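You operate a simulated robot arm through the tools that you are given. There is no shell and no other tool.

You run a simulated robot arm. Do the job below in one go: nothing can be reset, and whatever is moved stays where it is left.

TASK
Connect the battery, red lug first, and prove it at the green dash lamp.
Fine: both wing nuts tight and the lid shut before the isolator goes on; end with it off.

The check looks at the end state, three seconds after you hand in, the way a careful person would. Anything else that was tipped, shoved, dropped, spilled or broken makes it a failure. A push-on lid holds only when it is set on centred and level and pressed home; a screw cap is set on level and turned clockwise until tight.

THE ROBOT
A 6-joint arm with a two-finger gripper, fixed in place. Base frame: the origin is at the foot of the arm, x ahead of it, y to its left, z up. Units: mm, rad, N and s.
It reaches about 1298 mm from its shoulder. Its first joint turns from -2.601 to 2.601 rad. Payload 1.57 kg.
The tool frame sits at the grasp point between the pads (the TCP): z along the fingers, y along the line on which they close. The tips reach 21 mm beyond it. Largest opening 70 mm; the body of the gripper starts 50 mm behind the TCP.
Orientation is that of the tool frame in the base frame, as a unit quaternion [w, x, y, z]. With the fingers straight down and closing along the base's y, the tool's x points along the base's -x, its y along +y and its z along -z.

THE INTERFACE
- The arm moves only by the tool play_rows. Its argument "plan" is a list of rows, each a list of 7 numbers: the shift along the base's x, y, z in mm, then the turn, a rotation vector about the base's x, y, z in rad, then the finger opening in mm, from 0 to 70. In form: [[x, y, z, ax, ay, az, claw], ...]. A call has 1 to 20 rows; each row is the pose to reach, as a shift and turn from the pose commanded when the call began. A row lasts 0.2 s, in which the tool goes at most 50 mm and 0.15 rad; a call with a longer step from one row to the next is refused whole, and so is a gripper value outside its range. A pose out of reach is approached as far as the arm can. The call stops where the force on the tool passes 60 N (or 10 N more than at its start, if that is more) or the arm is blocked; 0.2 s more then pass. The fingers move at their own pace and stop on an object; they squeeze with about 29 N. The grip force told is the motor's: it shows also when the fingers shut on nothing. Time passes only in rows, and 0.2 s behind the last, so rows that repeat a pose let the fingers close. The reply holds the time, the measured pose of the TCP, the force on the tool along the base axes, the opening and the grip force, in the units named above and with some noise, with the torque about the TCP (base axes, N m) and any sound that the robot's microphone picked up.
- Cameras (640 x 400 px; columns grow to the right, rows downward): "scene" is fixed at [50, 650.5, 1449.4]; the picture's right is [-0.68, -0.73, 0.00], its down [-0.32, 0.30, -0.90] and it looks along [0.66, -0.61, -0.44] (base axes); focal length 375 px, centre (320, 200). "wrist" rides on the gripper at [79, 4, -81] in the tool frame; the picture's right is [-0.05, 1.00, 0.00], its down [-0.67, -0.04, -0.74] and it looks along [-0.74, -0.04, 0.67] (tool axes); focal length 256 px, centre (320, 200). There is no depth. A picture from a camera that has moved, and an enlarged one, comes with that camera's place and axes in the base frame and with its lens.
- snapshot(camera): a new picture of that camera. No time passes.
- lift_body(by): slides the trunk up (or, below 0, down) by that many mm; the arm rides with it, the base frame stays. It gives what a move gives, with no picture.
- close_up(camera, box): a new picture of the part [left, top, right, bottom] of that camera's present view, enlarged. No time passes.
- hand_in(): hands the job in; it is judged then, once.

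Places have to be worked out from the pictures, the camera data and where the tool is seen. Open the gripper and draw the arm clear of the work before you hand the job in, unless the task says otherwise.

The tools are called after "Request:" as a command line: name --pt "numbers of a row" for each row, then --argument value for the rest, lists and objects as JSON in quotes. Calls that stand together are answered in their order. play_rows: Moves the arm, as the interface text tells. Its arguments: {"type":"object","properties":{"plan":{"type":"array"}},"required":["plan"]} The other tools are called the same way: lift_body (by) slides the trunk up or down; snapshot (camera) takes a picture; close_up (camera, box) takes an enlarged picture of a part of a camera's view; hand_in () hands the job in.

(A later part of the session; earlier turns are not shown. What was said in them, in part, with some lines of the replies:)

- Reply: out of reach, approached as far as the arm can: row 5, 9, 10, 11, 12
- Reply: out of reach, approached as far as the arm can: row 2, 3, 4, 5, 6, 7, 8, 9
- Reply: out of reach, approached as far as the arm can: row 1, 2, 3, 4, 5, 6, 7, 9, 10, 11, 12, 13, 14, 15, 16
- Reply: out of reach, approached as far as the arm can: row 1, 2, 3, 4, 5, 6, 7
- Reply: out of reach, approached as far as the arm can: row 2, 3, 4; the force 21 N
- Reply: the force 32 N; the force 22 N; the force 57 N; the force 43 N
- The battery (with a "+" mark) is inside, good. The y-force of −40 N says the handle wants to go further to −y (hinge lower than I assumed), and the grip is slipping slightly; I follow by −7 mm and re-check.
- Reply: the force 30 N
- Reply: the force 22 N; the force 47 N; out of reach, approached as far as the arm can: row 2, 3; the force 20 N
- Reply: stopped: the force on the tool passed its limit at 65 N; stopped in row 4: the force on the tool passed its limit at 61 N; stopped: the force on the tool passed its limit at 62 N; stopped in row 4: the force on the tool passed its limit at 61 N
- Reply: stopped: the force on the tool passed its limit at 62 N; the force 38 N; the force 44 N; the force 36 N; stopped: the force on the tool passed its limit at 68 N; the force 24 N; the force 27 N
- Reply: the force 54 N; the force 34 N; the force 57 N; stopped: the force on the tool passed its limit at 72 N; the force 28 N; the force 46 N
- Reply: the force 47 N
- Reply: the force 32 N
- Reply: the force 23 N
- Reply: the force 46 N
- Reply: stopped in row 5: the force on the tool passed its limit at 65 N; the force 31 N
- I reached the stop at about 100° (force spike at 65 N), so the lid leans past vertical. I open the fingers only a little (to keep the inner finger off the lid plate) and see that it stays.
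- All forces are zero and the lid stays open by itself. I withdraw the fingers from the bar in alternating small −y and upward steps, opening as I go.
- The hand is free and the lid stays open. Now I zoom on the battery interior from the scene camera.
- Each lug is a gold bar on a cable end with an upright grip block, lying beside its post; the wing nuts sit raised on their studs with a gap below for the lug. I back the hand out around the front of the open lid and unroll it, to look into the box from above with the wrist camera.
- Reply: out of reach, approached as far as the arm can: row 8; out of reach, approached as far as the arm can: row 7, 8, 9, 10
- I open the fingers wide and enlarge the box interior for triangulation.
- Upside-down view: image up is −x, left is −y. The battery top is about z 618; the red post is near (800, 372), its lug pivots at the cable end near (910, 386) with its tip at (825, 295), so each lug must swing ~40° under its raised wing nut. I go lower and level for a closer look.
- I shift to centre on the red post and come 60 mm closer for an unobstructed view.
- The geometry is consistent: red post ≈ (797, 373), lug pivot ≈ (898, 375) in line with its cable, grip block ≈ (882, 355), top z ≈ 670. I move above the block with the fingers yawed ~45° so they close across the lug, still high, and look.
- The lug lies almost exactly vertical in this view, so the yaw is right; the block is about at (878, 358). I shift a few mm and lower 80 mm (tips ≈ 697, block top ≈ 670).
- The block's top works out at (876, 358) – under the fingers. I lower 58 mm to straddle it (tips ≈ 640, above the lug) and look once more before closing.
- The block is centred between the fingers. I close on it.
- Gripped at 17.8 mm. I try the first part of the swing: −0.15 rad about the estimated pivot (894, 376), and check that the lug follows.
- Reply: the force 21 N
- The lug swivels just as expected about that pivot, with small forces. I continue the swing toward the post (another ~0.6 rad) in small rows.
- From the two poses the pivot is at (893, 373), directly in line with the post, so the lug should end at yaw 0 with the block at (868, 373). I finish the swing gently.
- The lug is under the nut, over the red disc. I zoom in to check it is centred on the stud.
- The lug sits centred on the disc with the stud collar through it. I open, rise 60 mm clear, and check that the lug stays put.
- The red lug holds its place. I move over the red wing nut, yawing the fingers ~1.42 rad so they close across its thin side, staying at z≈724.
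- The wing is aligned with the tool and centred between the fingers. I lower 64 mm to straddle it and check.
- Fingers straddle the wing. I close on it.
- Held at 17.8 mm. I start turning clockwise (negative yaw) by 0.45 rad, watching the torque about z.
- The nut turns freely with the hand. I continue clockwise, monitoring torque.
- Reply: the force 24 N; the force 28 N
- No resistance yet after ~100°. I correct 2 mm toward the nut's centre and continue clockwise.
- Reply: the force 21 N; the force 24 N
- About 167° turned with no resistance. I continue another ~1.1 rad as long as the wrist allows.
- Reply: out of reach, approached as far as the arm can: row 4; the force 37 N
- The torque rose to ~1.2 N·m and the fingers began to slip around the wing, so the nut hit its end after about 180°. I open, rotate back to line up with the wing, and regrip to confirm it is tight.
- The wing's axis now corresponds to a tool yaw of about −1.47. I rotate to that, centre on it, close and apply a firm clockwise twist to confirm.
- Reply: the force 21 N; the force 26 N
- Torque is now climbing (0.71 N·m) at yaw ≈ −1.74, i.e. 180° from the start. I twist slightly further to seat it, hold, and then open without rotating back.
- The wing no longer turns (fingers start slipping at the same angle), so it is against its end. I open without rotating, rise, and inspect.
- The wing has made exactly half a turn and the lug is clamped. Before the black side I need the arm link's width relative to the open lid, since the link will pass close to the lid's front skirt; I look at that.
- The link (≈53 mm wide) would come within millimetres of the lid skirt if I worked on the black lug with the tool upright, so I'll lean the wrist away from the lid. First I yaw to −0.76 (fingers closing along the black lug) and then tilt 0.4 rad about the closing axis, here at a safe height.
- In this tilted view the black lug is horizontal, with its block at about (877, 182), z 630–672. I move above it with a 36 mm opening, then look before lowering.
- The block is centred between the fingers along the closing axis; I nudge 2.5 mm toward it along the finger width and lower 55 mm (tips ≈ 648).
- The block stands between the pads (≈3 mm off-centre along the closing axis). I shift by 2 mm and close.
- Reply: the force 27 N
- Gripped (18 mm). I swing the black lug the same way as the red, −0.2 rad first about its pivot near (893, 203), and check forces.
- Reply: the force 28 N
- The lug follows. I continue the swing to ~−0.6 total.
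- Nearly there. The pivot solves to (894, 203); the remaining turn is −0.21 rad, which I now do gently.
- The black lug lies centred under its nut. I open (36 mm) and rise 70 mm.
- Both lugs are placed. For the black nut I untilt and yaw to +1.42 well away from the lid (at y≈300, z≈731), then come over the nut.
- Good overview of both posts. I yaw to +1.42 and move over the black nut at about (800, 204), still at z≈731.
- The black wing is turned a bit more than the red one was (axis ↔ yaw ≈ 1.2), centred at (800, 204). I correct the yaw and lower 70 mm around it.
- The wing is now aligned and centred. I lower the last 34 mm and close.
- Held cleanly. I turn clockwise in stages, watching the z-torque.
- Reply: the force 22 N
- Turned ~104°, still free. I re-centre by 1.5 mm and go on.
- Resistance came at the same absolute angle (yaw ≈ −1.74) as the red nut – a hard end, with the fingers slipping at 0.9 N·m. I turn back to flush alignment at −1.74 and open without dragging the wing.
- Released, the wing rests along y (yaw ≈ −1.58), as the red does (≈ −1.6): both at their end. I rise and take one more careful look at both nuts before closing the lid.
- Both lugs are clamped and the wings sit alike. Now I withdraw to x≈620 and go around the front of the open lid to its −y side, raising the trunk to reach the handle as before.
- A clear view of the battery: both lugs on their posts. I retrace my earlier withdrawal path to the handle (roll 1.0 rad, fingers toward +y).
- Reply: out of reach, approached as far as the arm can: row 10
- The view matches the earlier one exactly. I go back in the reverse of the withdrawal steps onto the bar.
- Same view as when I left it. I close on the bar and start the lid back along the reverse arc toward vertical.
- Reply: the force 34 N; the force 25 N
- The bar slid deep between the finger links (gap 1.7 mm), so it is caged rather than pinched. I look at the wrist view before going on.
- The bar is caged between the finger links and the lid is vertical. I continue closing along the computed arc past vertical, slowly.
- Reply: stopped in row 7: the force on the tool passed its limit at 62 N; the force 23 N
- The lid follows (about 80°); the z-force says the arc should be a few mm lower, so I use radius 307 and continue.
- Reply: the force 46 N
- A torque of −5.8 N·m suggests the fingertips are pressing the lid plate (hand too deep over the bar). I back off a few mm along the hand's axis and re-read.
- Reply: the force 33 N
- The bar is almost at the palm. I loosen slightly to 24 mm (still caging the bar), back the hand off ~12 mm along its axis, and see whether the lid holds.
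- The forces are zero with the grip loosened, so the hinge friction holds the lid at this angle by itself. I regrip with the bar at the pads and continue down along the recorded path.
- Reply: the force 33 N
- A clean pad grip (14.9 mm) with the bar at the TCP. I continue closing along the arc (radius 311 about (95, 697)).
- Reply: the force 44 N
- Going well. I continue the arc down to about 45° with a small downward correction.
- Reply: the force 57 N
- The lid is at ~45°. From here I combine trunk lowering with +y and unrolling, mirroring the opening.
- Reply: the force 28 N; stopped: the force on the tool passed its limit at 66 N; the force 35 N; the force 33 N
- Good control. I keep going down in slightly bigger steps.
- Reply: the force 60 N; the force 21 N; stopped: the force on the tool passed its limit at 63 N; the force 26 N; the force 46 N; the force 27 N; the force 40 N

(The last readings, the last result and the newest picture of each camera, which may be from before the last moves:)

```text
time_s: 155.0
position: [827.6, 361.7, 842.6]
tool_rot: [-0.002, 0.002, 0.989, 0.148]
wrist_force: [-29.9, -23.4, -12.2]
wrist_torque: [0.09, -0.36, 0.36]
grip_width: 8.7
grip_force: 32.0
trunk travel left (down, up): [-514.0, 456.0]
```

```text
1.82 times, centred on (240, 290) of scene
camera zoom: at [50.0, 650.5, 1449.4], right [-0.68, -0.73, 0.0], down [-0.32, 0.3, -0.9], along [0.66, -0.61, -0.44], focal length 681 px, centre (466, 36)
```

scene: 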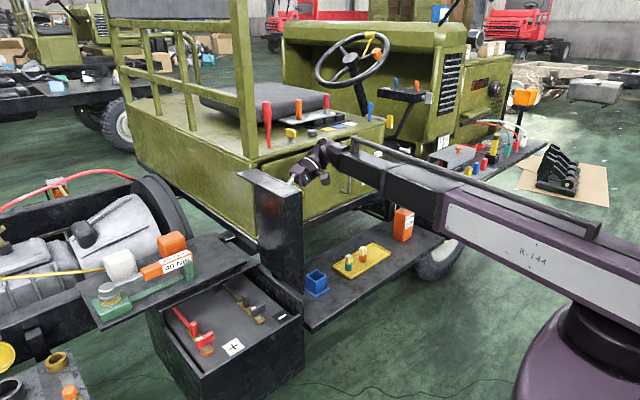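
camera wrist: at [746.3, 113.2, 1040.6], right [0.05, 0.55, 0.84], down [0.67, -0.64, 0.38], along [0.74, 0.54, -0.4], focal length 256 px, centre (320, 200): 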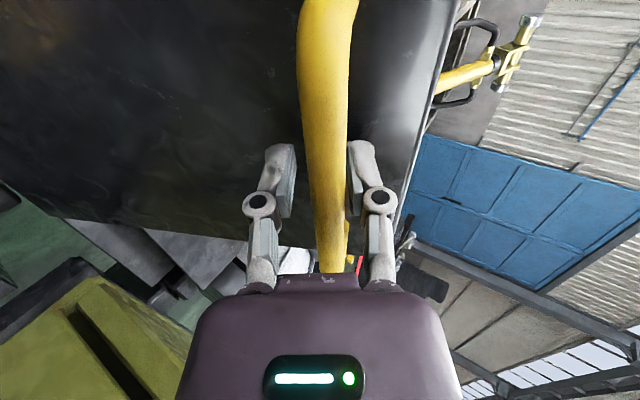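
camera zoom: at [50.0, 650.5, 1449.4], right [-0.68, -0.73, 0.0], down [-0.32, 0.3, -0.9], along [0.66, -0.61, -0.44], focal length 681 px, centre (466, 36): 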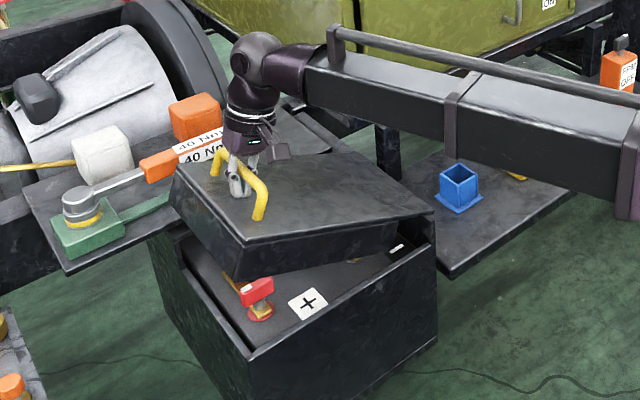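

The lid is nearly down. I continue the last ~110 mm.

Request:
lift_body --by -18

Request:
play_rows --pt "0 4 -1 -0.02 0 0 0" --pt "0 8 -2 -0.05 0 0 0"

Request:
lift_body --by -18

Request:
play_rows --pt "0 3 -1 -0.02 0 0 0" --pt "0 7 -2 -0.05 0 0 0"

Request:
lift_body --by -18

Request:
play_rows --pt "0 3 -1 -0.02 0 0 0" --pt "0 6 -2 -0.05 0 0 0"

Request:
close_up --camera "scene" --box '[140, 220, 320, 400]'

```text
time_s: 155.7
position: [829.3, 369.6, 824.5]
tool_rot: [-0.002, 0.0, 0.988, 0.154]
wrist_force: [-20.4, 24.9, 7.4]
wrist_torque: [-0.88, 0.73, -0.06]
grip_width: 8.8
grip_force: 32.3
trunk travel left (down, up): [-496.0, 474.0]
```

```text
time_s: 156.3
position: [829.0, 370.9, 822.1]
tool_rot: [-0.001, 0.002, 0.992, 0.124]
wrist_force: [-26.8, -11.9, -7.5]
wrist_torque: [0.8, -0.26, 0.22]
grip_width: 8.4
grip_force: 32.4
trunk travel left (down, up): [-496.0, 474.0]
```

```text
time_s: 156.9
position: [829.2, 378.6, 803.9]
tool_rot: [-0.001, 0.0, 0.992, 0.13]
wrist_force: [-16.6, 31.0, 8.4]
wrist_torque: [-1.04, 0.18, -0.05]
grip_width: 8.9
grip_force: 31.9
trunk travel left (down, up): [-478.0, 492.0]
```

```text
time_s: 157.5
position: [828.6, 380.2, 801.5]
tool_rot: [-0.002, 0.003, 0.995, 0.1]
wrist_force: [-25.3, -4.9, -5.7]
wrist_torque: [0.51, -0.14, 0.31]
grip_width: 8.4
grip_force: 31.2
trunk travel left (down, up): [-478.0, 492.0]
```

```text
time_s: 158.2
position: [827.8, 385.3, 784.4]
tool_rot: [-0.001, 0.0, 0.995, 0.103]
wrist_force: [-19.2, 27.5, 3.3]
wrist_torque: [-0.84, 0.16, 0.0]
grip_width: 8.8
grip_force: 32.3
trunk travel left (down, up): [-460.0, 510.0]
```

```text
time_s: 158.8
position: [829.5, 385.3, 781.7]
tool_rot: [-0.002, 0.002, 0.997, 0.076]
wrist_force: [-18.0, 1.9, -6.2]
wrist_torque: [1.26, 0.08, 0.28]
grip_width: 8.0
grip_force: 31.9
trunk travel left (down, up): [-460.0, 510.0]
```

```text
2.22 times, centred on (230, 310) of scene
camera zoom: at [50.0, 650.5, 1449.4], right [-0.68, -0.73, 0.0], down [-0.32, 0.3, -0.9], along [0.66, -0.61, -0.44], focal length 833 px, centre (520, -44)
```

zoom: 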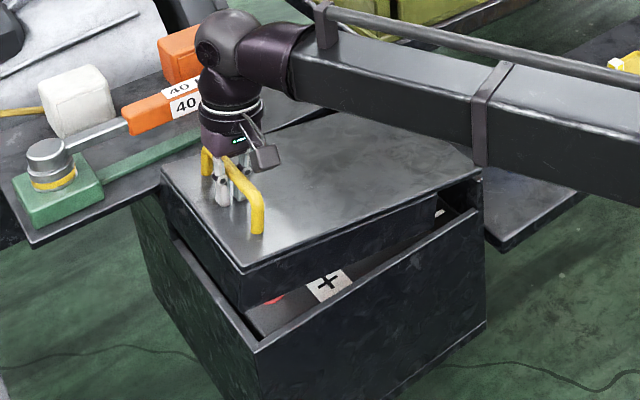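

About 50 mm more. I continue and let the lid come down onto the box.

Request:
lift_body --by -18

Request:
play_rows --pt "0 2 -1 -0.02 0 0 0" --pt "0 4 -1 -0.05 0 0 0"

Request:
lift_body --by -18

Request:
play_rows --pt "0 1.5 0 -0.02 0 0 0" --pt "0 3 0 -0.04 0 0 0"

Request:
lift_body --by -10

Request:
close_up --camera "scene" --box '[140, 240, 320, 400]'

```text
time_s: 159.4
position: [830.1, 388.2, 762.6]
tool_rot: [-0.001, 0.001, 0.997, 0.078]
wrist_force: [-10.0, 28.6, 7.2]
wrist_torque: [-2.27, 0.83, -0.63]
grip_width: 8.8
grip_force: 32.0
trunk travel left (down, up): [-442.0, 528.0]
```

```text
time_s: 160.0
position: [829.0, 389.4, 762.0]
tool_rot: [0.0, 0.001, 0.999, 0.051]
wrist_force: [-9.2, 5.8, -4.5]
wrist_torque: [0.64, 0.01, 0.55]
grip_width: 7.7
grip_force: 32.1
trunk travel left (down, up): [-442.0, 528.0]
```

```text
time_s: 160.7
position: [829.9, 392.8, 743.3]
tool_rot: [-0.001, 0.001, 0.999, 0.052]
wrist_force: [-2.1, 25.4, 5.1]
wrist_torque: [-2.57, 0.34, -0.15]
grip_width: 9.4
grip_force: 31.8
trunk travel left (down, up): [-424.0, 546.0]
```

```text
time_s: 161.3
position: [829.6, 395.3, 744.4]
tool_rot: [0.0, 0.001, 1.0, 0.032]
wrist_force: [-5.3, 8.0, -1.3]
wrist_torque: [-0.04, -0.43, 0.17]
grip_width: 7.7
grip_force: 31.7
trunk travel left (down, up): [-424.0, 546.0]
```

```text
time_s: 161.9
position: [828.8, 395.6, 733.1]
tool_rot: [-0.001, 0.001, 1.0, 0.031]
wrist_force: [-3.3, 15.0, 4.3]
wrist_torque: [-2.57, 0.27, -0.09]
grip_width: 8.1
grip_force: 31.8
trunk travel left (down, up): [-414.0, 556.0]
```

```text
2.50 times, centred on (230, 320) of scene
camera zoom: at [50.0, 650.5, 1449.4], right [-0.68, -0.73, 0.0], down [-0.32, 0.3, -0.9], along [0.66, -0.61, -0.44], focal length 937 px, centre (545, -100)
```

zoom: 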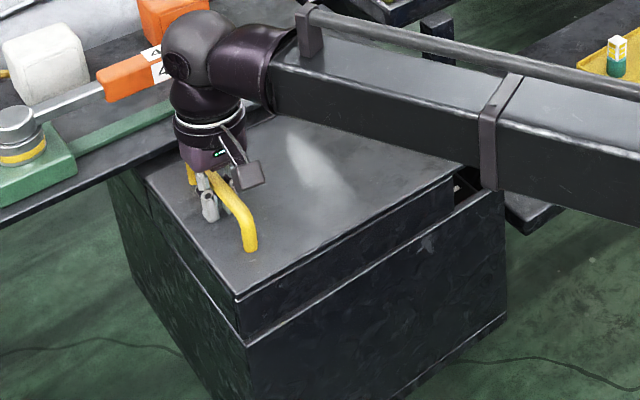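

Almost shut – only a sliver of gap. I press down in small steps until the force shows it seated.

Request:
lift_body --by -5

Request:
lift_body --by -5

Request:
close_up --camera "scene" --box '[140, 240, 320, 400]'

```text
time_s: 162.4
position: [828.3, 395.0, 727.2]
tool_rot: [-0.001, 0.001, 0.999, 0.032]
wrist_force: [-3.1, 21.4, 6.1]
wrist_torque: [-2.54, 0.14, 0.07]
grip_width: 8.9
grip_force: 32.1
trunk travel left (down, up): [-409.0, 561.0]
```

```text
time_s: 163.1
position: [829.4, 395.9, 726.2]
tool_rot: [0.001, 0.002, 0.999, 0.033]
wrist_force: [1.2, 7.6, 34.5]
wrist_torque: [-2.56, 0.41, 0.01]
grip_width: 8.9
grip_force: 31.9
trunk travel left (down, up): [-405.0, 565.0]
stopped: the force on the tool passed its limit at 61 N (the readings are from after the stop); the commanded pose is now the measured one
```

```text
2.50 times, centred on (230, 320) of scene
camera zoom: at [50.0, 650.5, 1449.4], right [-0.68, -0.73, 0.0], down [-0.32, 0.3, -0.9], along [0.66, -0.61, -0.44], focal length 937 px, centre (545, -100)
```

zoom: 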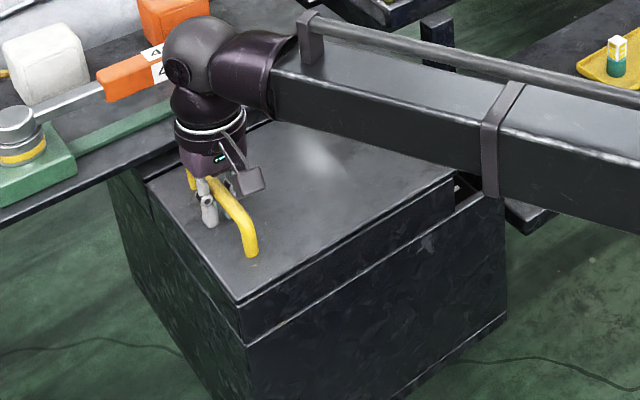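

Seated: 61 N stop and the skirt is flush with the box as at the start. I open the fingers and rise clear.

Request:
play_rows --pt "0 0 0 0 0 0 30" --pt "0 0 0 0 0 0 60" --pt "0 0 0 0 0 0 60"

Request:
lift_body --by 80

Request:
close_up --camera "scene" --box '[140, 240, 320, 400]'

```text
time_s: 163.9
position: [831.2, 394.8, 725.6]
tool_rot: [0.0, 0.002, 0.999, 0.034]
wrist_force: [-0.2, -1.1, -0.2]
wrist_torque: [0.02, 0.0, -0.02]
grip_width: 60.3
grip_force: 0.0
trunk travel left (down, up): [-405.0, 565.0]
```

```text
time_s: 165.1
position: [830.9, 394.9, 803.1]
tool_rot: [0.0, 0.001, 0.999, 0.034]
wrist_force: [-0.2, 0.4, -1.1]
wrist_torque: [0.0, -0.02, -0.01]
grip_width: 59.8
grip_force: 0.2
trunk travel left (down, up): [-485.0, 485.0]
```

```text
2.50 times, centred on (230, 320) of scene
camera zoom: at [50.0, 650.5, 1449.4], right [-0.68, -0.73, 0.0], down [-0.32, 0.3, -0.9], along [0.66, -0.61, -0.44], focal length 937 px, centre (545, -100)
```

zoom: 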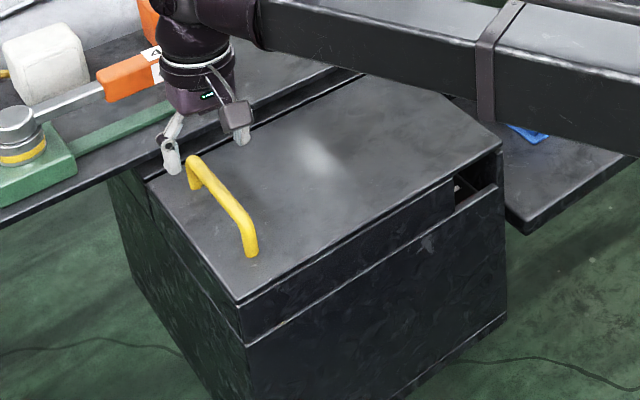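

The lid is shut. Next is the isolator on the cabinet face at about (980, −478, 900). I draw back and swing across to the right at this height, pitching the camera up for a close look at it.

Request:
play_rows --pt "-45 0 0 -0.03 0 0 60" --pt "-90 0 0 -0.066 0 0 60" --pt "-135 0 0 -0.066 0 0 60" --pt "-180 0 0 -0.066 0 0 60" --pt "-190 -45 0 -0.066 0 0 60" --pt "-190 -92 0 -0.066 0 0 60" --pt "-190 -139 0 -0.066 0 0 60" --pt "-190 -186 0 -0.066 0 0 60" --pt "-190 -233 0 -0.066 0 0 60" --pt "-190 -280 0 -0.066 0 0 60" --pt "-190 -327 0 -0.066 0 0 60" --pt "-190 -374 0 -0.066 0 0 60" --pt "-190 -421 0 -0.066 0 0 60" --pt "-190 -468 0 -0.066 0 0 60" --pt "-190 -515 0 -0.066 0 0 60"

Request:
play_rows --pt "0 -45 2 0 -0.1 0 60" --pt "0 -90 4 0 -0.2 0 60" --pt "0 -135 8.5 0 -0.3 0 60" --pt "0 -180 15 0 -0.4 0 60" --pt "0 -225 23 0 -0.5 0 60" --pt "0 -270 33 0 -0.6 0 60" --pt "0 -315 45 0 -0.7 0 60" --pt "0 -345 57 0 -0.8 0 60"

Request:
snapshot --camera "wrist"

Request:
snapshot --camera "scene"

```text
time_s: 168.3
position: [641.7, -117.7, 804.0]
tool_rot: [0.0, 0.001, 1.0, 0.001]
wrist_force: [-0.1, 0.0, 0.1]
wrist_torque: [0.01, -0.01, 0.0]
grip_width: 60.0
grip_force: 0.0
out of reach, approached as far as the arm can: row 5, 7, 8, 9, 11, 12, 13, 14
trunk travel left (down, up): [-485.0, 485.0]
```

```text
time_s: 170.1
position: [642.9, -465.2, 860.5]
tool_rot: [0.392, 0.002, 0.92, 0.001]
wrist_force: [-0.2, 0.0, -1.5]
wrist_torque: [-0.01, -0.01, 0.02]
grip_width: 59.8
grip_force: 0.0
trunk travel left (down, up): [-485.0, 485.0]
```

```text
taken
camera wrist: at [529.0, -460.9, 860.9], right [0.04, 1.0, 0.04], down [-0.07, -0.04, 1.0], along [1.0, -0.04, 0.07], focal length 256 px, centre (320, 200)
```

wrist: 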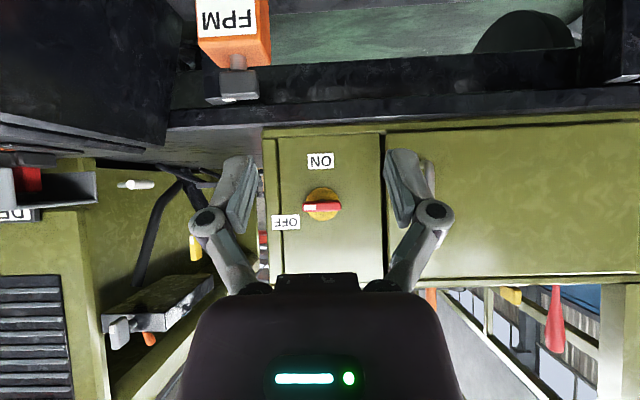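

```text
taken
```

scene: 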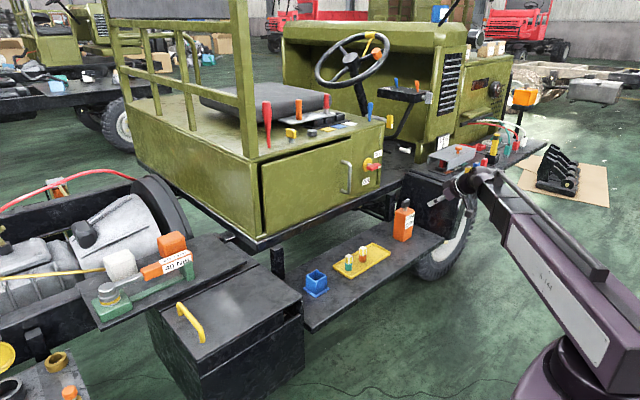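

A frontal view (upside-down) of the isolator: disc at about y −476, z 902. I zoom in on it and its labels.

Request:
close_up --camera "wrist" --box '[260, 140, 390, 260]'

Request:
close_up --camera "scene" --box '[335, 140, 405, 200]'

Request:
close_up --camera "wrist" --box '[60, 150, 260, 360]'

```text
3.33 times, centred on (325, 200) of wrist
camera zoom: at [529.0, -460.9, 860.9], right [0.04, 1.0, 0.04], down [-0.07, -0.04, 1.0], along [1.0, -0.04, 0.07], focal length 853 px, centre (303, 200)
```

zoom: 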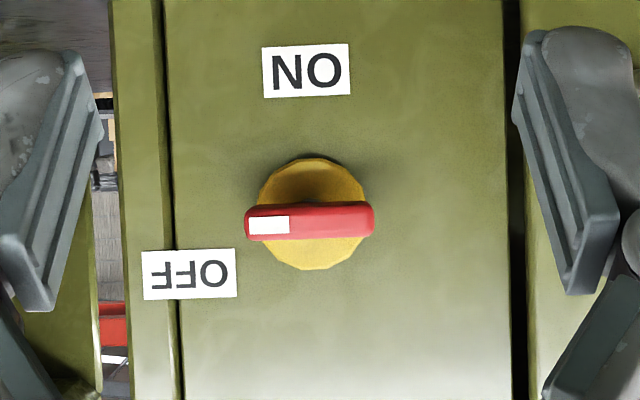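

```text
6.67 times, centred on (370, 170) of scene
camera zoom: at [50.0, 650.5, 1449.4], right [-0.68, -0.73, 0.0], down [-0.32, 0.3, -0.9], along [0.66, -0.61, -0.44], focal length 2498 px, centre (-13, 400)
```

zoom: 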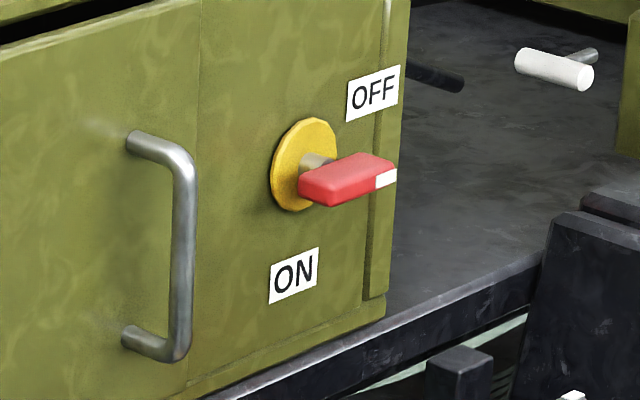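

```text
1.90 times, centred on (160, 255) of wrist
camera zoom: at [529.0, -460.9, 860.9], right [0.04, 1.0, 0.04], down [-0.07, -0.04, 1.0], along [1.0, -0.04, 0.07], focal length 488 px, centre (625, 95)
```

zoom: 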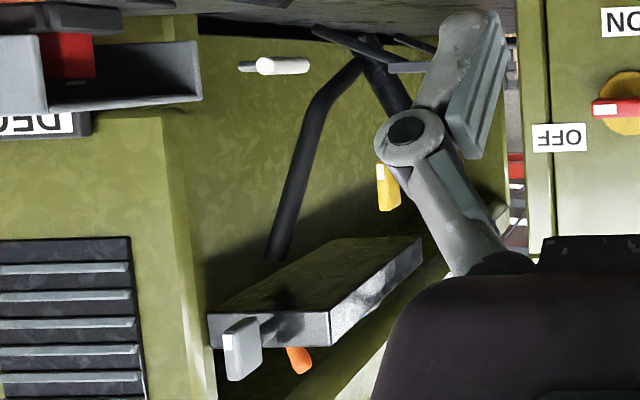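

Clear: the red lever's white tip points to OFF (−y); ON is straight below, so it needs a quarter turn (+90° about x). Its centre is about (946, −474.5, 900). I pitch the tool to horizontal and roll it so the fingers close vertically.

Request:
play_rows --pt "23 -2 18.5 0 -0.1275 0 60" --pt "46 -4 38.8 0 -0.255 0 60" --pt "69 -6 60.5 0 -0.3825 0 60" --pt "92 -8 83.6 0 -0.51 0 60" --pt "115 -9 107.3 0 -0.6375 0 60" --pt "137 -9.5 131.5 0 -0.765 0 60"

Request:
play_rows --pt "0 0 0 -0.145 0 0 60" --pt "0 0 0 -0.29 0 0 60" --pt "0 0 0 -0.435 0 0 60" --pt "0 0 0 -0.58 0 0 60" --pt "0 0 0 -0.725 0 0 60" --pt "0 0 0 -0.87 0 0 60" --pt "0 0 0 -1.015 0 0 60" --pt "0 0 0 -1.16 0 0 60" --pt "0 0 0 -1.305 0 0 60" --pt "0 0 0 -1.45 0 0 60" --pt "0 0 0 -1.571 0 0 60"

Request:
snapshot --camera "wrist"

Request:
snapshot --camera "scene"

```text
time_s: 171.5
position: [779.0, -473.0, 989.6]
tool_rot: [0.706, 0.0, 0.708, 0.002]
wrist_force: [0.4, -0.2, 0.4]
wrist_torque: [0.02, 0.01, 0.02]
grip_width: 60.0
grip_force: 0.0
out of reach, approached as far as the arm can: row 4, 6
trunk travel left (down, up): [-485.0, 485.0]
```

```text
time_s: 173.9
position: [778.4, -474.3, 984.1]
tool_rot: [0.511, -0.484, 0.533, -0.47]
wrist_force: [-0.4, -0.8, -0.8]
wrist_torque: [-0.01, 0.02, -0.01]
grip_width: 59.9
grip_force: 0.1
out of reach, approached as far as the arm can: row 11
trunk travel left (down, up): [-485.0, 485.0]
```

```text
taken
camera wrist: at [696.1, -551.9, 976.0], right [-0.03, 0.14, -0.99], down [-0.74, 0.67, 0.12], along [0.68, 0.73, 0.08], focal length 256 px, centre (320, 200)
```

wrist: 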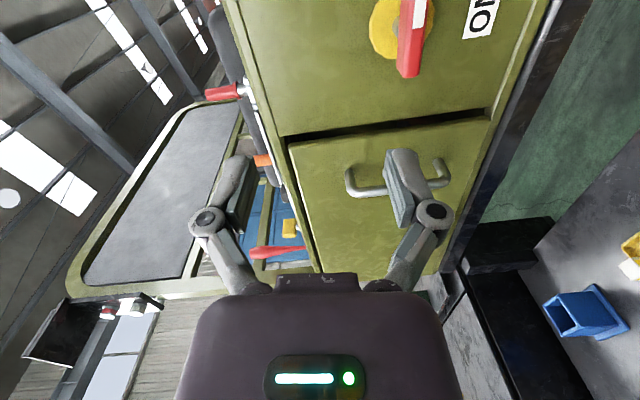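

```text
taken
```

scene: 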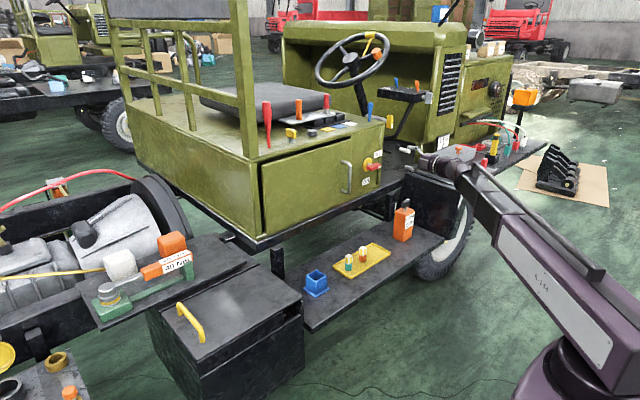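

The roll stops about 7° short of vertical closing (wrist limit), which is fine for a first grip. I lower the trunk 84 mm to the lever's height and look.

Request:
lift_body --by -84

Request:
play_rows --pt "40 0 0 0 0 0 60" --pt "80 0 0 -0.03 0 0 60" --pt "100 0 0 -0.06 0 0 60"

Request:
snapshot --camera "wrist"

Request:
close_up --camera "scene" --box '[320, 110, 440, 200]'

```text
time_s: 175.1
position: [777.6, -472.7, 899.2]
tool_rot: [0.511, -0.483, 0.533, -0.47]
wrist_force: [-0.3, -0.8, 0.7]
wrist_torque: [-0.02, 0.01, -0.01]
grip_width: 60.0
grip_force: 0.1
trunk travel left (down, up): [-401.0, 569.0]
```

```text
time_s: 175.9
position: [880.5, -472.1, 895.5]
tool_rot: [0.494, -0.498, 0.531, -0.475]
wrist_force: [-0.1, 0.5, 0.3]
wrist_torque: [0.03, -0.01, 0.02]
grip_width: 59.9
grip_force: 0.0
out of reach, approached as far as the arm can: row 3
trunk travel left (down, up): [-401.0, 569.0]
```

```text
taken
camera wrist: at [797.2, -550.4, 892.5], right [-0.06, 0.1, -0.99], down [-0.73, 0.67, 0.11], along [0.68, 0.73, 0.04], focal length 256 px, centre (320, 200)
```

wrist: 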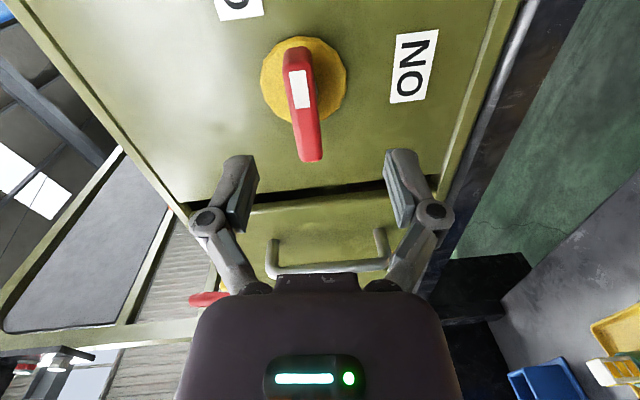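

```text
4.44 times, centred on (380, 155) of scene
camera zoom: at [50.0, 650.5, 1449.4], right [-0.68, -0.73, 0.0], down [-0.32, 0.3, -0.9], along [0.66, -0.61, -0.44], focal length 1666 px, centre (53, 400)
```

zoom: 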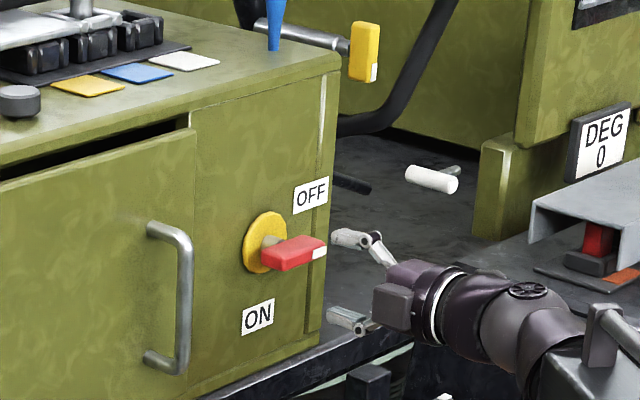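

The lever is just above the finger midline: its centre works out at (948, −474.5, 902.5). I raise 7 mm and advance to straddle it.

Request:
lift_body --by 7

Request:
play_rows --pt "20 -1 0 0 0 0 60" --pt "40 -2 0 0 0 0 60"

Request:
snapshot --camera "wrist"

```text
time_s: 176.5
position: [879.3, -471.2, 903.6]
tool_rot: [0.494, -0.498, 0.53, -0.477]
wrist_force: [0.8, -1.0, 1.0]
wrist_torque: [-0.04, 0.03, 0.0]
grip_width: 60.2
grip_force: 0.0
trunk travel left (down, up): [-408.0, 562.0]
```

```text
time_s: 177.1
position: [920.9, -473.1, 903.0]
tool_rot: [0.495, -0.498, 0.53, -0.476]
wrist_force: [0.2, -0.3, -0.9]
wrist_torque: [-0.01, 0.04, -0.04]
grip_width: 59.7
grip_force: 0.0
trunk travel left (down, up): [-408.0, 562.0]
```

```text
taken
camera wrist: at [836.5, -552.5, 899.6], right [-0.06, 0.1, -0.99], down [-0.73, 0.67, 0.11], along [0.68, 0.73, 0.04], focal length 256 px, centre (320, 200)
```

wrist: 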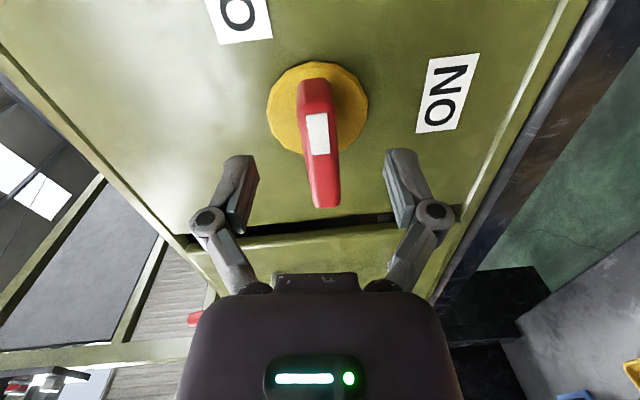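

Centred. I advance the last 22 mm and close gently on the lever.

Request:
play_rows --pt "11 -1 0 0 0 0 60" --pt "22 -1 0 0 0 0 60" --pt "22 -1 0 0 0 0 60"

Request:
close_up --camera "scene" --box '[320, 110, 440, 200]'

Request:
snapshot --camera "wrist"

```text
time_s: 177.9
position: [941.3, -473.5, 902.3]
tool_rot: [0.494, -0.498, 0.529, -0.477]
wrist_force: [0.1, 0.6, 0.4]
wrist_torque: [0.02, -0.01, -0.02]
grip_width: 60.1
grip_force: 0.1
trunk travel left (down, up): [-408.0, 562.0]
```

```text
4.44 times, centred on (380, 155) of scene
camera zoom: at [50.0, 650.5, 1449.4], right [-0.68, -0.73, 0.0], down [-0.32, 0.3, -0.9], along [0.66, -0.61, -0.44], focal length 1666 px, centre (53, 400)
```

zoom: 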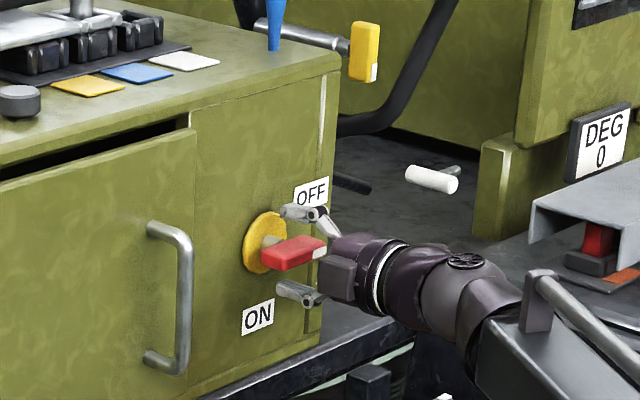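

```text
taken
camera wrist: at [858.5, -552.7, 899.6], right [-0.06, 0.1, -0.99], down [-0.73, 0.67, 0.11], along [0.68, 0.73, 0.04], focal length 256 px, centre (320, 200)
```

wrist: 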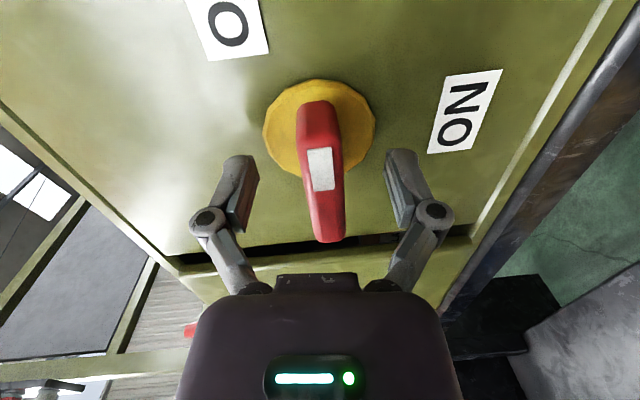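

Fingers straddle the lever. I close on it.

Request:
play_rows --pt "0 0 0 0 0 0 30" --pt "0 0 0 0 0 0 10" --pt "0 0 0 0 0 0 0" --pt "0 0 0 0 0 0 0"

Request:
close_up --camera "scene" --box '[370, 72, 442, 112]'

```text
time_s: 178.9
position: [942.1, -475.8, 901.3]
tool_rot: [0.493, -0.498, 0.53, -0.477]
wrist_force: [-9.4, 4.2, -14.9]
wrist_torque: [-0.13, -0.75, -0.23]
grip_width: 18.1
grip_force: 32.0
trunk travel left (down, up): [-408.0, 562.0]
```

```text
8.89 times, centred on (406, 92) of scene
camera zoom: at [50.0, 650.5, 1449.4], right [-0.68, -0.73, 0.0], down [-0.32, 0.3, -0.9], along [0.66, -0.61, -0.44], focal length 3331 px, centre (-444, 1160)
```

zoom: 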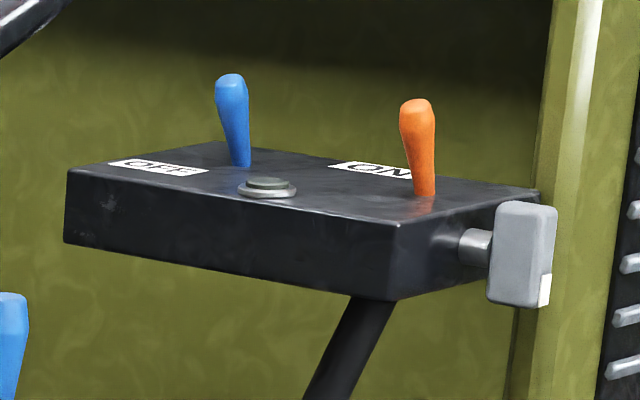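

Held at 18.1 mm; the dash lamp (round, between the levers) is dark. Both nuts are tight and the lid is shut, so I now turn the isolator: first half of the quarter turn about +x.

Request:
play_rows --pt "0 0 0 0.13 0 0 0" --pt "0 0.5 0 0.26 0 0 0" --pt "0 0.5 0 0.39 0 0 0" --pt "0 0.5 0 0.52 0 0 0" --pt "0 0.5 0 0.65 0 0 0" --pt "0 0.5 0 0.78 0 0 0"

Request:
close_up --camera "scene" --box '[320, 70, 440, 200]'

```text
time_s: 180.3
position: [942.3, -474.9, 901.6]
tool_rot: [0.646, -0.273, 0.673, -0.236]
wrist_force: [-17.5, 5.1, -21.5]
wrist_torque: [-0.03, -0.37, -0.6]
grip_width: 18.5
grip_force: 31.9
trunk travel left (down, up): [-408.0, 562.0]
```

```text
3.08 times, centred on (380, 135) of scene
camera zoom: at [50.0, 650.5, 1449.4], right [-0.68, -0.73, 0.0], down [-0.32, 0.3, -0.9], along [0.66, -0.61, -0.44], focal length 1153 px, centre (135, 400)
```

zoom: 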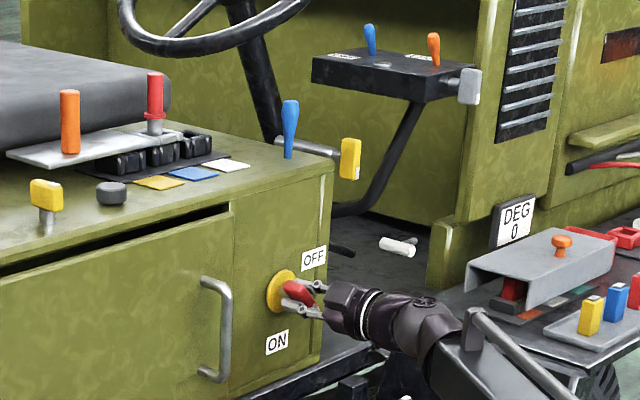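

The lever is turning smoothly with the hand. I complete the quarter turn to ON, then look at the dash lamp.

Request:
play_rows --pt "0 0 0 0.13 0 0 0" --pt "0 0 0 0.26 0 0 0" --pt "0 0 0 0.39 0 0 0" --pt "0 0 0 0.52 0 0 0" --pt "0 0 0 0.65 0 0 0" --pt "0 0 0 0.75 0 0 0" --pt "0 0 0 0.75 0 0 0"

Request:
close_up --camera "scene" --box '[320, 70, 440, 200]'

Request:
close_up --camera "scene" --box '[370, 72, 442, 112]'

```text
time_s: 181.9
position: [945.3, -476.4, 909.3]
tool_rot: [0.7, -0.016, 0.713, 0.024]
wrist_force: [0.1, 0.8, -18.0]
wrist_torque: [-0.2, 0.47, -0.62]
grip_width: 18.1
grip_force: 32.1
out of reach, approached as far as the arm can: row 2, 3, 4, 5, 6, 7
trunk travel left (down, up): [-408.0, 562.0]
```

```text
3.08 times, centred on (380, 135) of scene
camera zoom: at [50.0, 650.5, 1449.4], right [-0.68, -0.73, 0.0], down [-0.32, 0.3, -0.9], along [0.66, -0.61, -0.44], focal length 1153 px, centre (135, 400)
```

zoom: 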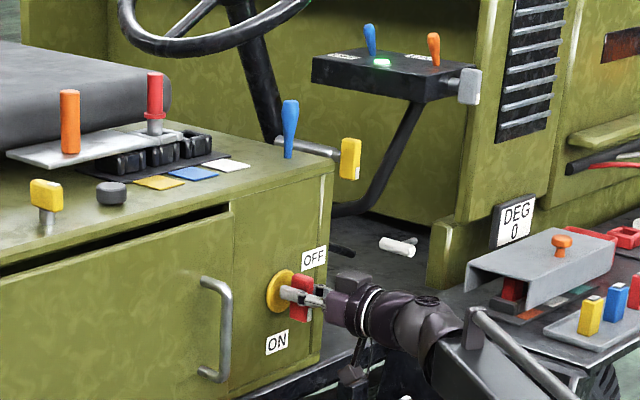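

```text
8.89 times, centred on (406, 92) of scene
camera zoom: at [50.0, 650.5, 1449.4], right [-0.68, -0.73, 0.0], down [-0.32, 0.3, -0.9], along [0.66, -0.61, -0.44], focal length 3331 px, centre (-444, 1160)
```

zoom: 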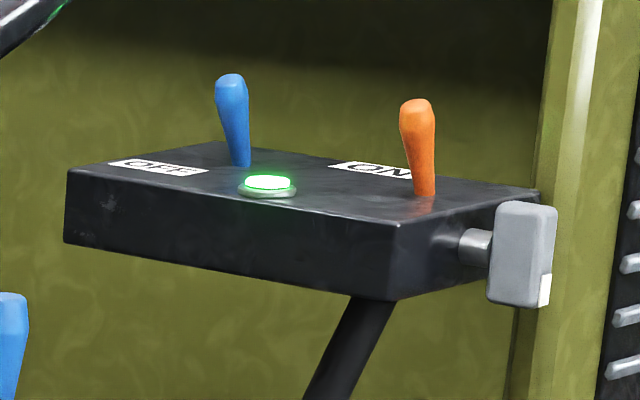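

The lamp glows green: the battery is connected and proven. Now I turn the isolator back to OFF by the same quarter turn in reverse.

Request:
play_rows --pt "-1 0.5 -2 -0.13 0 0 0" --pt "-2 1 -4 -0.26 0 0 0" --pt "-3 1 -6 -0.39 0 0 0" --pt "-3 1 -7 -0.52 0 0 0" --pt "-3 1 -7 -0.65 0 0 0" --pt "-3 1 -7 -0.78 0 0 0"

Request:
play_rows --pt "0 0 0 -0.13 0 0 0" --pt "0 0 0 -0.26 0 0 0" --pt "0 0 0 -0.39 0 0 0" --pt "0 0 0 -0.52 0 0 0" --pt "0 0 0 -0.65 0 0 0" --pt "0 0 0 -0.78 0 0 0"

Request:
close_up --camera "scene" --box '[320, 70, 440, 200]'

```text
time_s: 183.3
position: [937.1, -471.4, 905.9]
tool_rot: [0.642, -0.285, 0.667, -0.25]
wrist_force: [-9.1, 4.8, 8.9]
wrist_torque: [0.03, -0.21, -1.19]
grip_width: 17.0
grip_force: 32.6
trunk travel left (down, up): [-408.0, 562.0]
```

```text
time_s: 184.4
position: [936.8, -469.6, 901.8]
tool_rot: [0.534, -0.459, 0.565, -0.429]
wrist_force: [-9.7, 5.0, -8.5]
wrist_torque: [0.11, -0.97, -0.78]
grip_width: 16.8
grip_force: 32.5
trunk travel left (down, up): [-408.0, 562.0]
stopped in row 5: the force on the tool passed its limit at 62 N (the readings are from after the stop); the commanded pose is now the measured one
```

```text
3.08 times, centred on (380, 135) of scene
camera zoom: at [50.0, 650.5, 1449.4], right [-0.68, -0.73, 0.0], down [-0.32, 0.3, -0.9], along [0.66, -0.61, -0.44], focal length 1153 px, centre (135, 400)
```

zoom: 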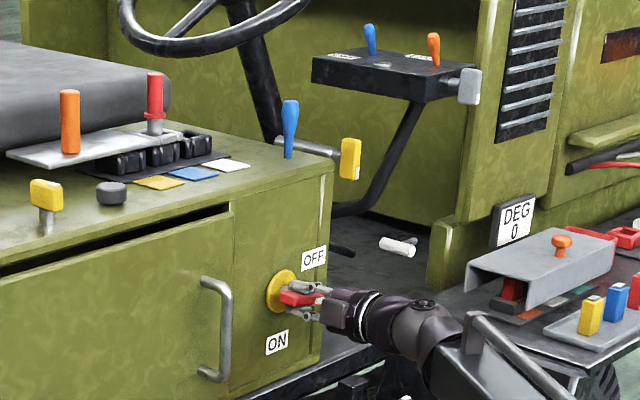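

The lamp has gone dark again. The hand drifted ~5 mm off the lever's axis and stopped ~12° short of full OFF; I re-centre and finish the turn in small steps.

Request:
play_rows --pt "0 -2 0 0 0 0 0" --pt "1 -4 0 -0.03 0 0 0" --pt "2 -5 0 -0.08 0 0 0"

Request:
play_rows --pt "0 -0.5 0 -0.05 0 0 0" --pt "0 -0.5 0 -0.1 0 0 0" --pt "0 -0.5 0 -0.14 0 0 0"

Request:
snapshot --camera "wrist"

Request:
close_up --camera "scene" --box '[335, 130, 425, 200]'

```text
time_s: 185.2
position: [936.3, -470.0, 901.9]
tool_rot: [0.519, -0.48, 0.548, -0.447]
wrist_force: [-6.6, 4.7, -6.0]
wrist_torque: [0.08, -1.09, -0.2]
grip_width: 16.7
grip_force: 32.5
trunk travel left (down, up): [-408.0, 562.0]
stopped in row 3: the force on the tool passed its limit at 64 N (the readings are from after the stop); the commanded pose is now the measured one
```

```text
time_s: 186.0
position: [937.4, -469.6, 901.4]
tool_rot: [0.481, -0.515, 0.523, -0.479]
wrist_force: [0.4, 0.6, 20.0]
wrist_torque: [-0.07, -1.1, 0.83]
grip_width: 17.5
grip_force: 32.6
out of reach, approached as far as the arm can: row 3
trunk travel left (down, up): [-408.0, 562.0]
```

```text
taken
camera wrist: at [854.5, -549.0, 903.0], right [-0.08, 0.07, -0.99], down [-0.74, 0.67, 0.1], along [0.67, 0.74, 0.0], focal length 256 px, centre (320, 200)
```

wrist: 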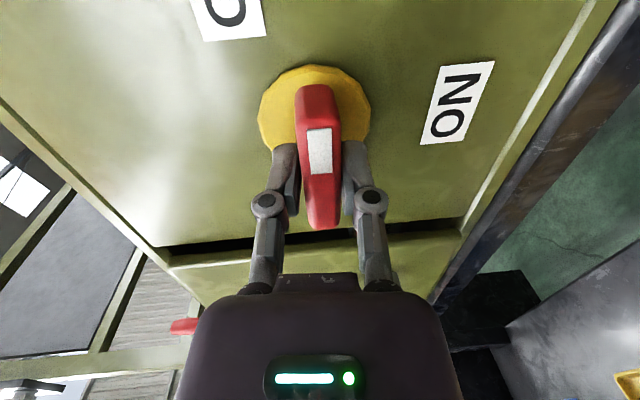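

```text
5.71 times, centred on (380, 165) of scene
camera zoom: at [50.0, 650.5, 1449.4], right [-0.68, -0.73, 0.0], down [-0.32, 0.3, -0.9], along [0.66, -0.61, -0.44], focal length 2142 px, centre (-23, 400)
```

zoom: 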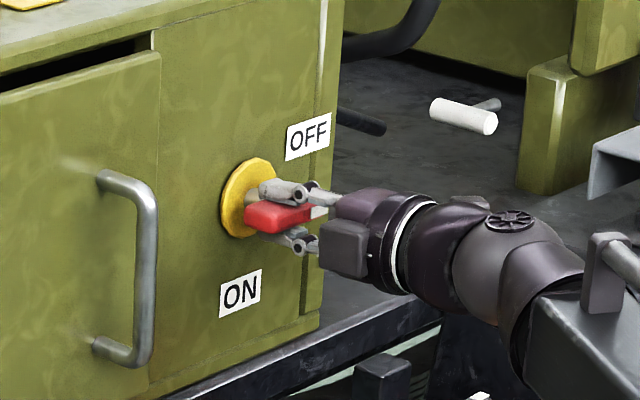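

The lever is level again, pointing at OFF. I open the fingers and draw straight back, then check the lever and lamp.

Request:
play_rows --pt "0 0 0 0 0 0 25" --pt "0 0 0 0 0 0 45" --pt "0 0 0 0 0 0 60" --pt "0 0 0 0 0 0 60"

Request:
play_rows --pt "-20 0 0 0 0 0 60" --pt "-45 0 0 0 0 0 60" --pt "-80 0 0 0 0 0 60" --pt "-120 0 0 0 0 0 60"

Request:
snapshot --camera "wrist"

Request:
close_up --camera "scene" --box '[335, 130, 425, 200]'

Request:
close_up --camera "scene" --box '[370, 72, 442, 112]'

```text
time_s: 187.0
position: [936.6, -469.1, 897.1]
tool_rot: [0.481, -0.516, 0.523, -0.478]
wrist_force: [0.1, 0.4, 0.8]
wrist_torque: [0.02, 0.02, -0.02]
grip_width: 59.9
grip_force: 0.1
trunk travel left (down, up): [-408.0, 562.0]
```

```text
time_s: 188.0
position: [817.7, -466.6, 896.0]
tool_rot: [0.48, -0.516, 0.528, -0.474]
wrist_force: [-0.5, 0.5, 0.4]
wrist_torque: [0.02, 0.0, -0.03]
grip_width: 59.7
grip_force: 0.0
trunk travel left (down, up): [-408.0, 562.0]
```

```text
taken
camera wrist: at [735.6, -544.8, 898.8], right [-0.09, 0.07, -0.99], down [-0.73, 0.67, 0.11], along [0.67, 0.74, -0.01], focal length 256 px, centre (320, 200)
```

wrist: 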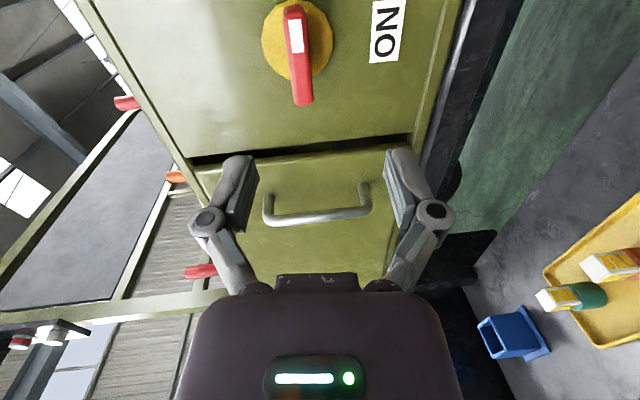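

```text
5.71 times, centred on (380, 165) of scene
camera zoom: at [50.0, 650.5, 1449.4], right [-0.68, -0.73, 0.0], down [-0.32, 0.3, -0.9], along [0.66, -0.61, -0.44], focal length 2142 px, centre (-23, 400)
```

zoom: 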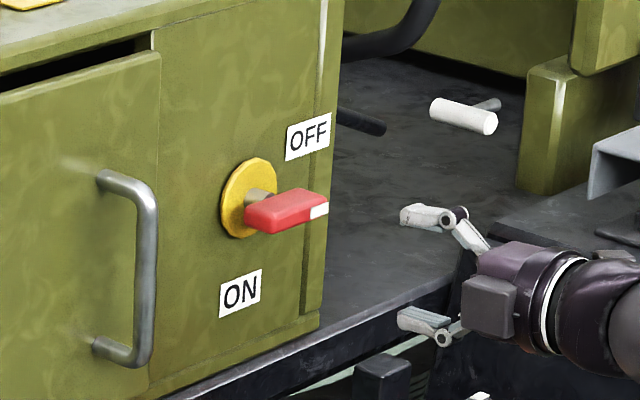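

```text
8.89 times, centred on (406, 92) of scene
camera zoom: at [50.0, 650.5, 1449.4], right [-0.68, -0.73, 0.0], down [-0.32, 0.3, -0.9], along [0.66, -0.61, -0.44], focal length 3331 px, centre (-444, 1160)
```

zoom: 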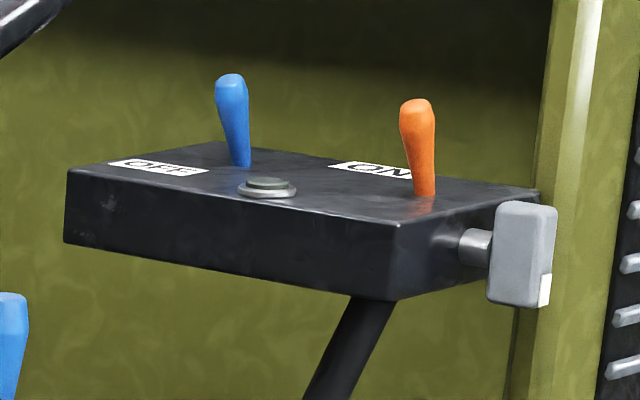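

The lever is back at OFF and the lamp is dark. I draw further back, unroll, and take a frontal look for a final check.

Request:
play_rows --pt "-15 0 0 0.13 0 0 60" --pt "-30 0 0 0.26 0 0 60" --pt "-40 0 0 0.39 0 0 60" --pt "-40 0 0 0.52 0 0 60" --pt "-40 0 0 0.65 0 0 60" --pt "-40 0 0 0.78 0 0 60" --pt "-40 0 0 0.91 0 0 60" --pt "-40 0 0 1.04 0 0 60" --pt "-40 0 0 1.17 0 0 60" --pt "-40 0 0 1.3 0 0 60" --pt "-40 0 0 1.43 0 0 60" --pt "-40 0 0 1.55 0 0 60"

Request:
lift_body --by 90

Request:
play_rows --pt "-25 0 -24 0 0.1275 0 60" --pt "-50 0 -48 0 0.255 0 60" --pt "-75 0 -71 0 0.3825 0 60" --pt "-95 0 -93 0 0.51 0 60" --pt "-115 0 -113 0 0.6375 0 60" --pt "-135 0 -131 0 0.765 0 60"

Request:
close_up --camera "wrist" --box '[240, 130, 400, 260]'

Request:
snapshot --camera "scene"

```text
time_s: 190.6
position: [778.8, -469.4, 911.3]
tool_rot: [0.706, -0.029, 0.708, 0.015]
wrist_force: [-0.5, 0.0, -0.5]
wrist_torque: [-0.01, 0.01, 0.01]
grip_width: 60.2
grip_force: 0.1
out of reach, approached as far as the arm can: row 1, 2, 3, 4, 5, 6, 7, 8, 9, 10, 11, 12
trunk travel left (down, up): [-408.0, 562.0]
```

```text
time_s: 191.9
position: [779.7, -470.4, 1001.9]
tool_rot: [0.706, -0.03, 0.708, 0.016]
wrist_force: [-1.1, -0.2, -0.6]
wrist_torque: [-0.03, -0.03, -0.03]
grip_width: 60.1
grip_force: 0.0
trunk travel left (down, up): [-498.0, 472.0]
```

```text
time_s: 193.3
position: [642.9, -472.7, 873.2]
tool_rot: [0.39, -0.022, 0.92, 0.025]
wrist_force: [-0.1, 1.0, -0.2]
wrist_torque: [-0.01, 0.04, 0.01]
grip_width: 59.9
grip_force: 0.1
out of reach, approached as far as the arm can: row 4, 5
trunk travel left (down, up): [-498.0, 472.0]
```

```text
3.08 times, centred on (320, 195) of wrist
camera zoom: at [528.8, -474.8, 874.1], right [-0.02, 1.0, 0.07], down [-0.07, -0.07, 1.0], along [1.0, 0.02, 0.07], focal length 788 px, centre (320, 215)
```

zoom: 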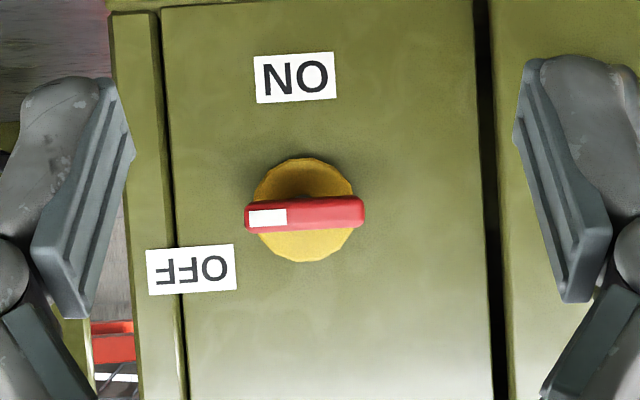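

```text
taken
```

scene: 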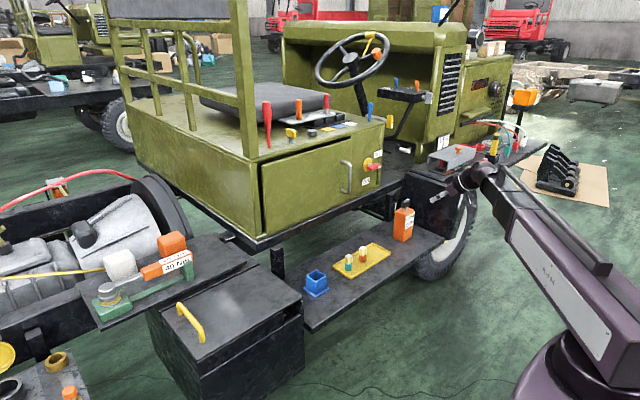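

The lever matches its original OFF position. One last comparison of the closed lid and surroundings before handing in.

Request:
close_up --camera "scene" --box '[140, 250, 320, 400]'

Request:
close_up --camera "scene" --box '[290, 190, 450, 310]'

Request:
close_up --camera "scene" --box '[380, 60, 600, 220]'

```text
2.67 times, centred on (230, 325) of scene
camera zoom: at [50.0, 650.5, 1449.4], right [-0.68, -0.73, 0.0], down [-0.32, 0.3, -0.9], along [0.66, -0.61, -0.44], focal length 999 px, centre (560, -133)
```

zoom: 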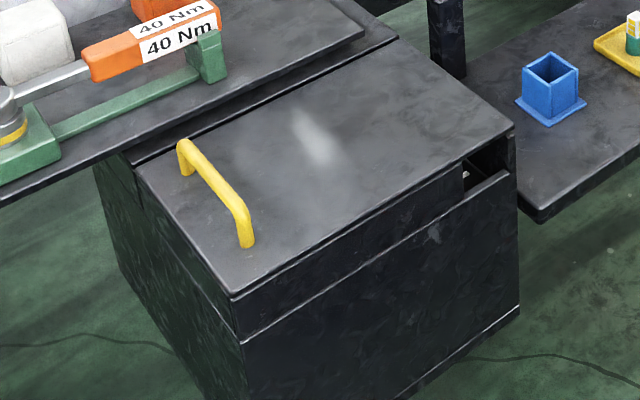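

```text
3.33 times, centred on (370, 250) of scene
camera zoom: at [50.0, 650.5, 1449.4], right [-0.68, -0.73, 0.0], down [-0.32, 0.3, -0.9], along [0.66, -0.61, -0.44], focal length 1249 px, centre (153, 33)
```

zoom: 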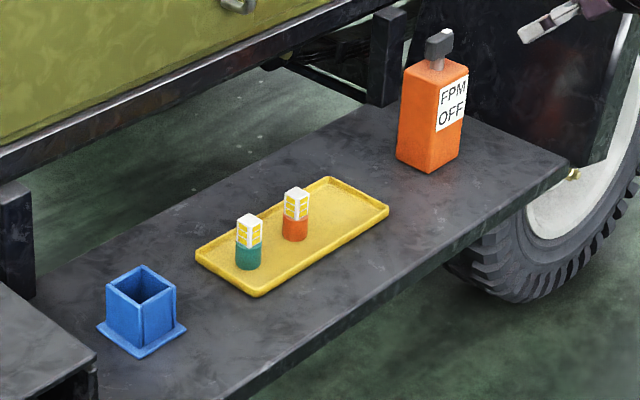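

```text
2.50 times, centred on (490, 140) of scene
camera zoom: at [50.0, 650.5, 1449.4], right [-0.68, -0.73, 0.0], down [-0.32, 0.3, -0.9], along [0.66, -0.61, -0.44], focal length 937 px, centre (-105, 350)
```

zoom: 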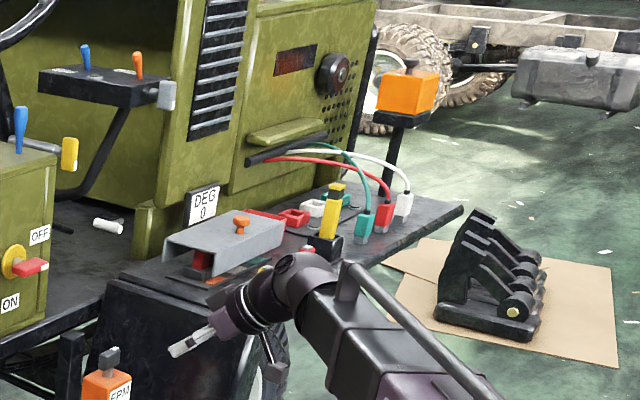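

Everything matches the start: the lid is flush, the neighbouring items are untouched, the isolator is OFF, and the gripper is open and clear. The red lug went on and was tightened before the black, and the lamp lit when switched on, so I hand in.

Request:
hand_in

```text
The job is handed in.
```

The battery is connected, and the green dash lamp proved it: it lit when I switched the isolator on and went dark when I switched it off. The job is handed in; I haven't seen the judge's result.

- **Lugs and nuts:** I swung the red lug onto its post and tightened its wing nut first, then did the same for the black. Each nut turned clockwise nearly half a turn until it stopped, at about 1.2 N·m for the red and 0.9 N·m for the black. That was where the gripper started to slip, so I could not apply more torque than that.
- **Lid:** I closed it on its hinge and pressed it down until the force reached about 60 N. It looks flush all round, as it did at the start. This was done before the isolator was switched on.
- **Isolator:** It is back at OFF, level as it was at the start.
- **Surroundings:** The jug, tray, blue cup, torque wrench and the station on the right look just as they did at the start. The gripper is open and clear of the work.
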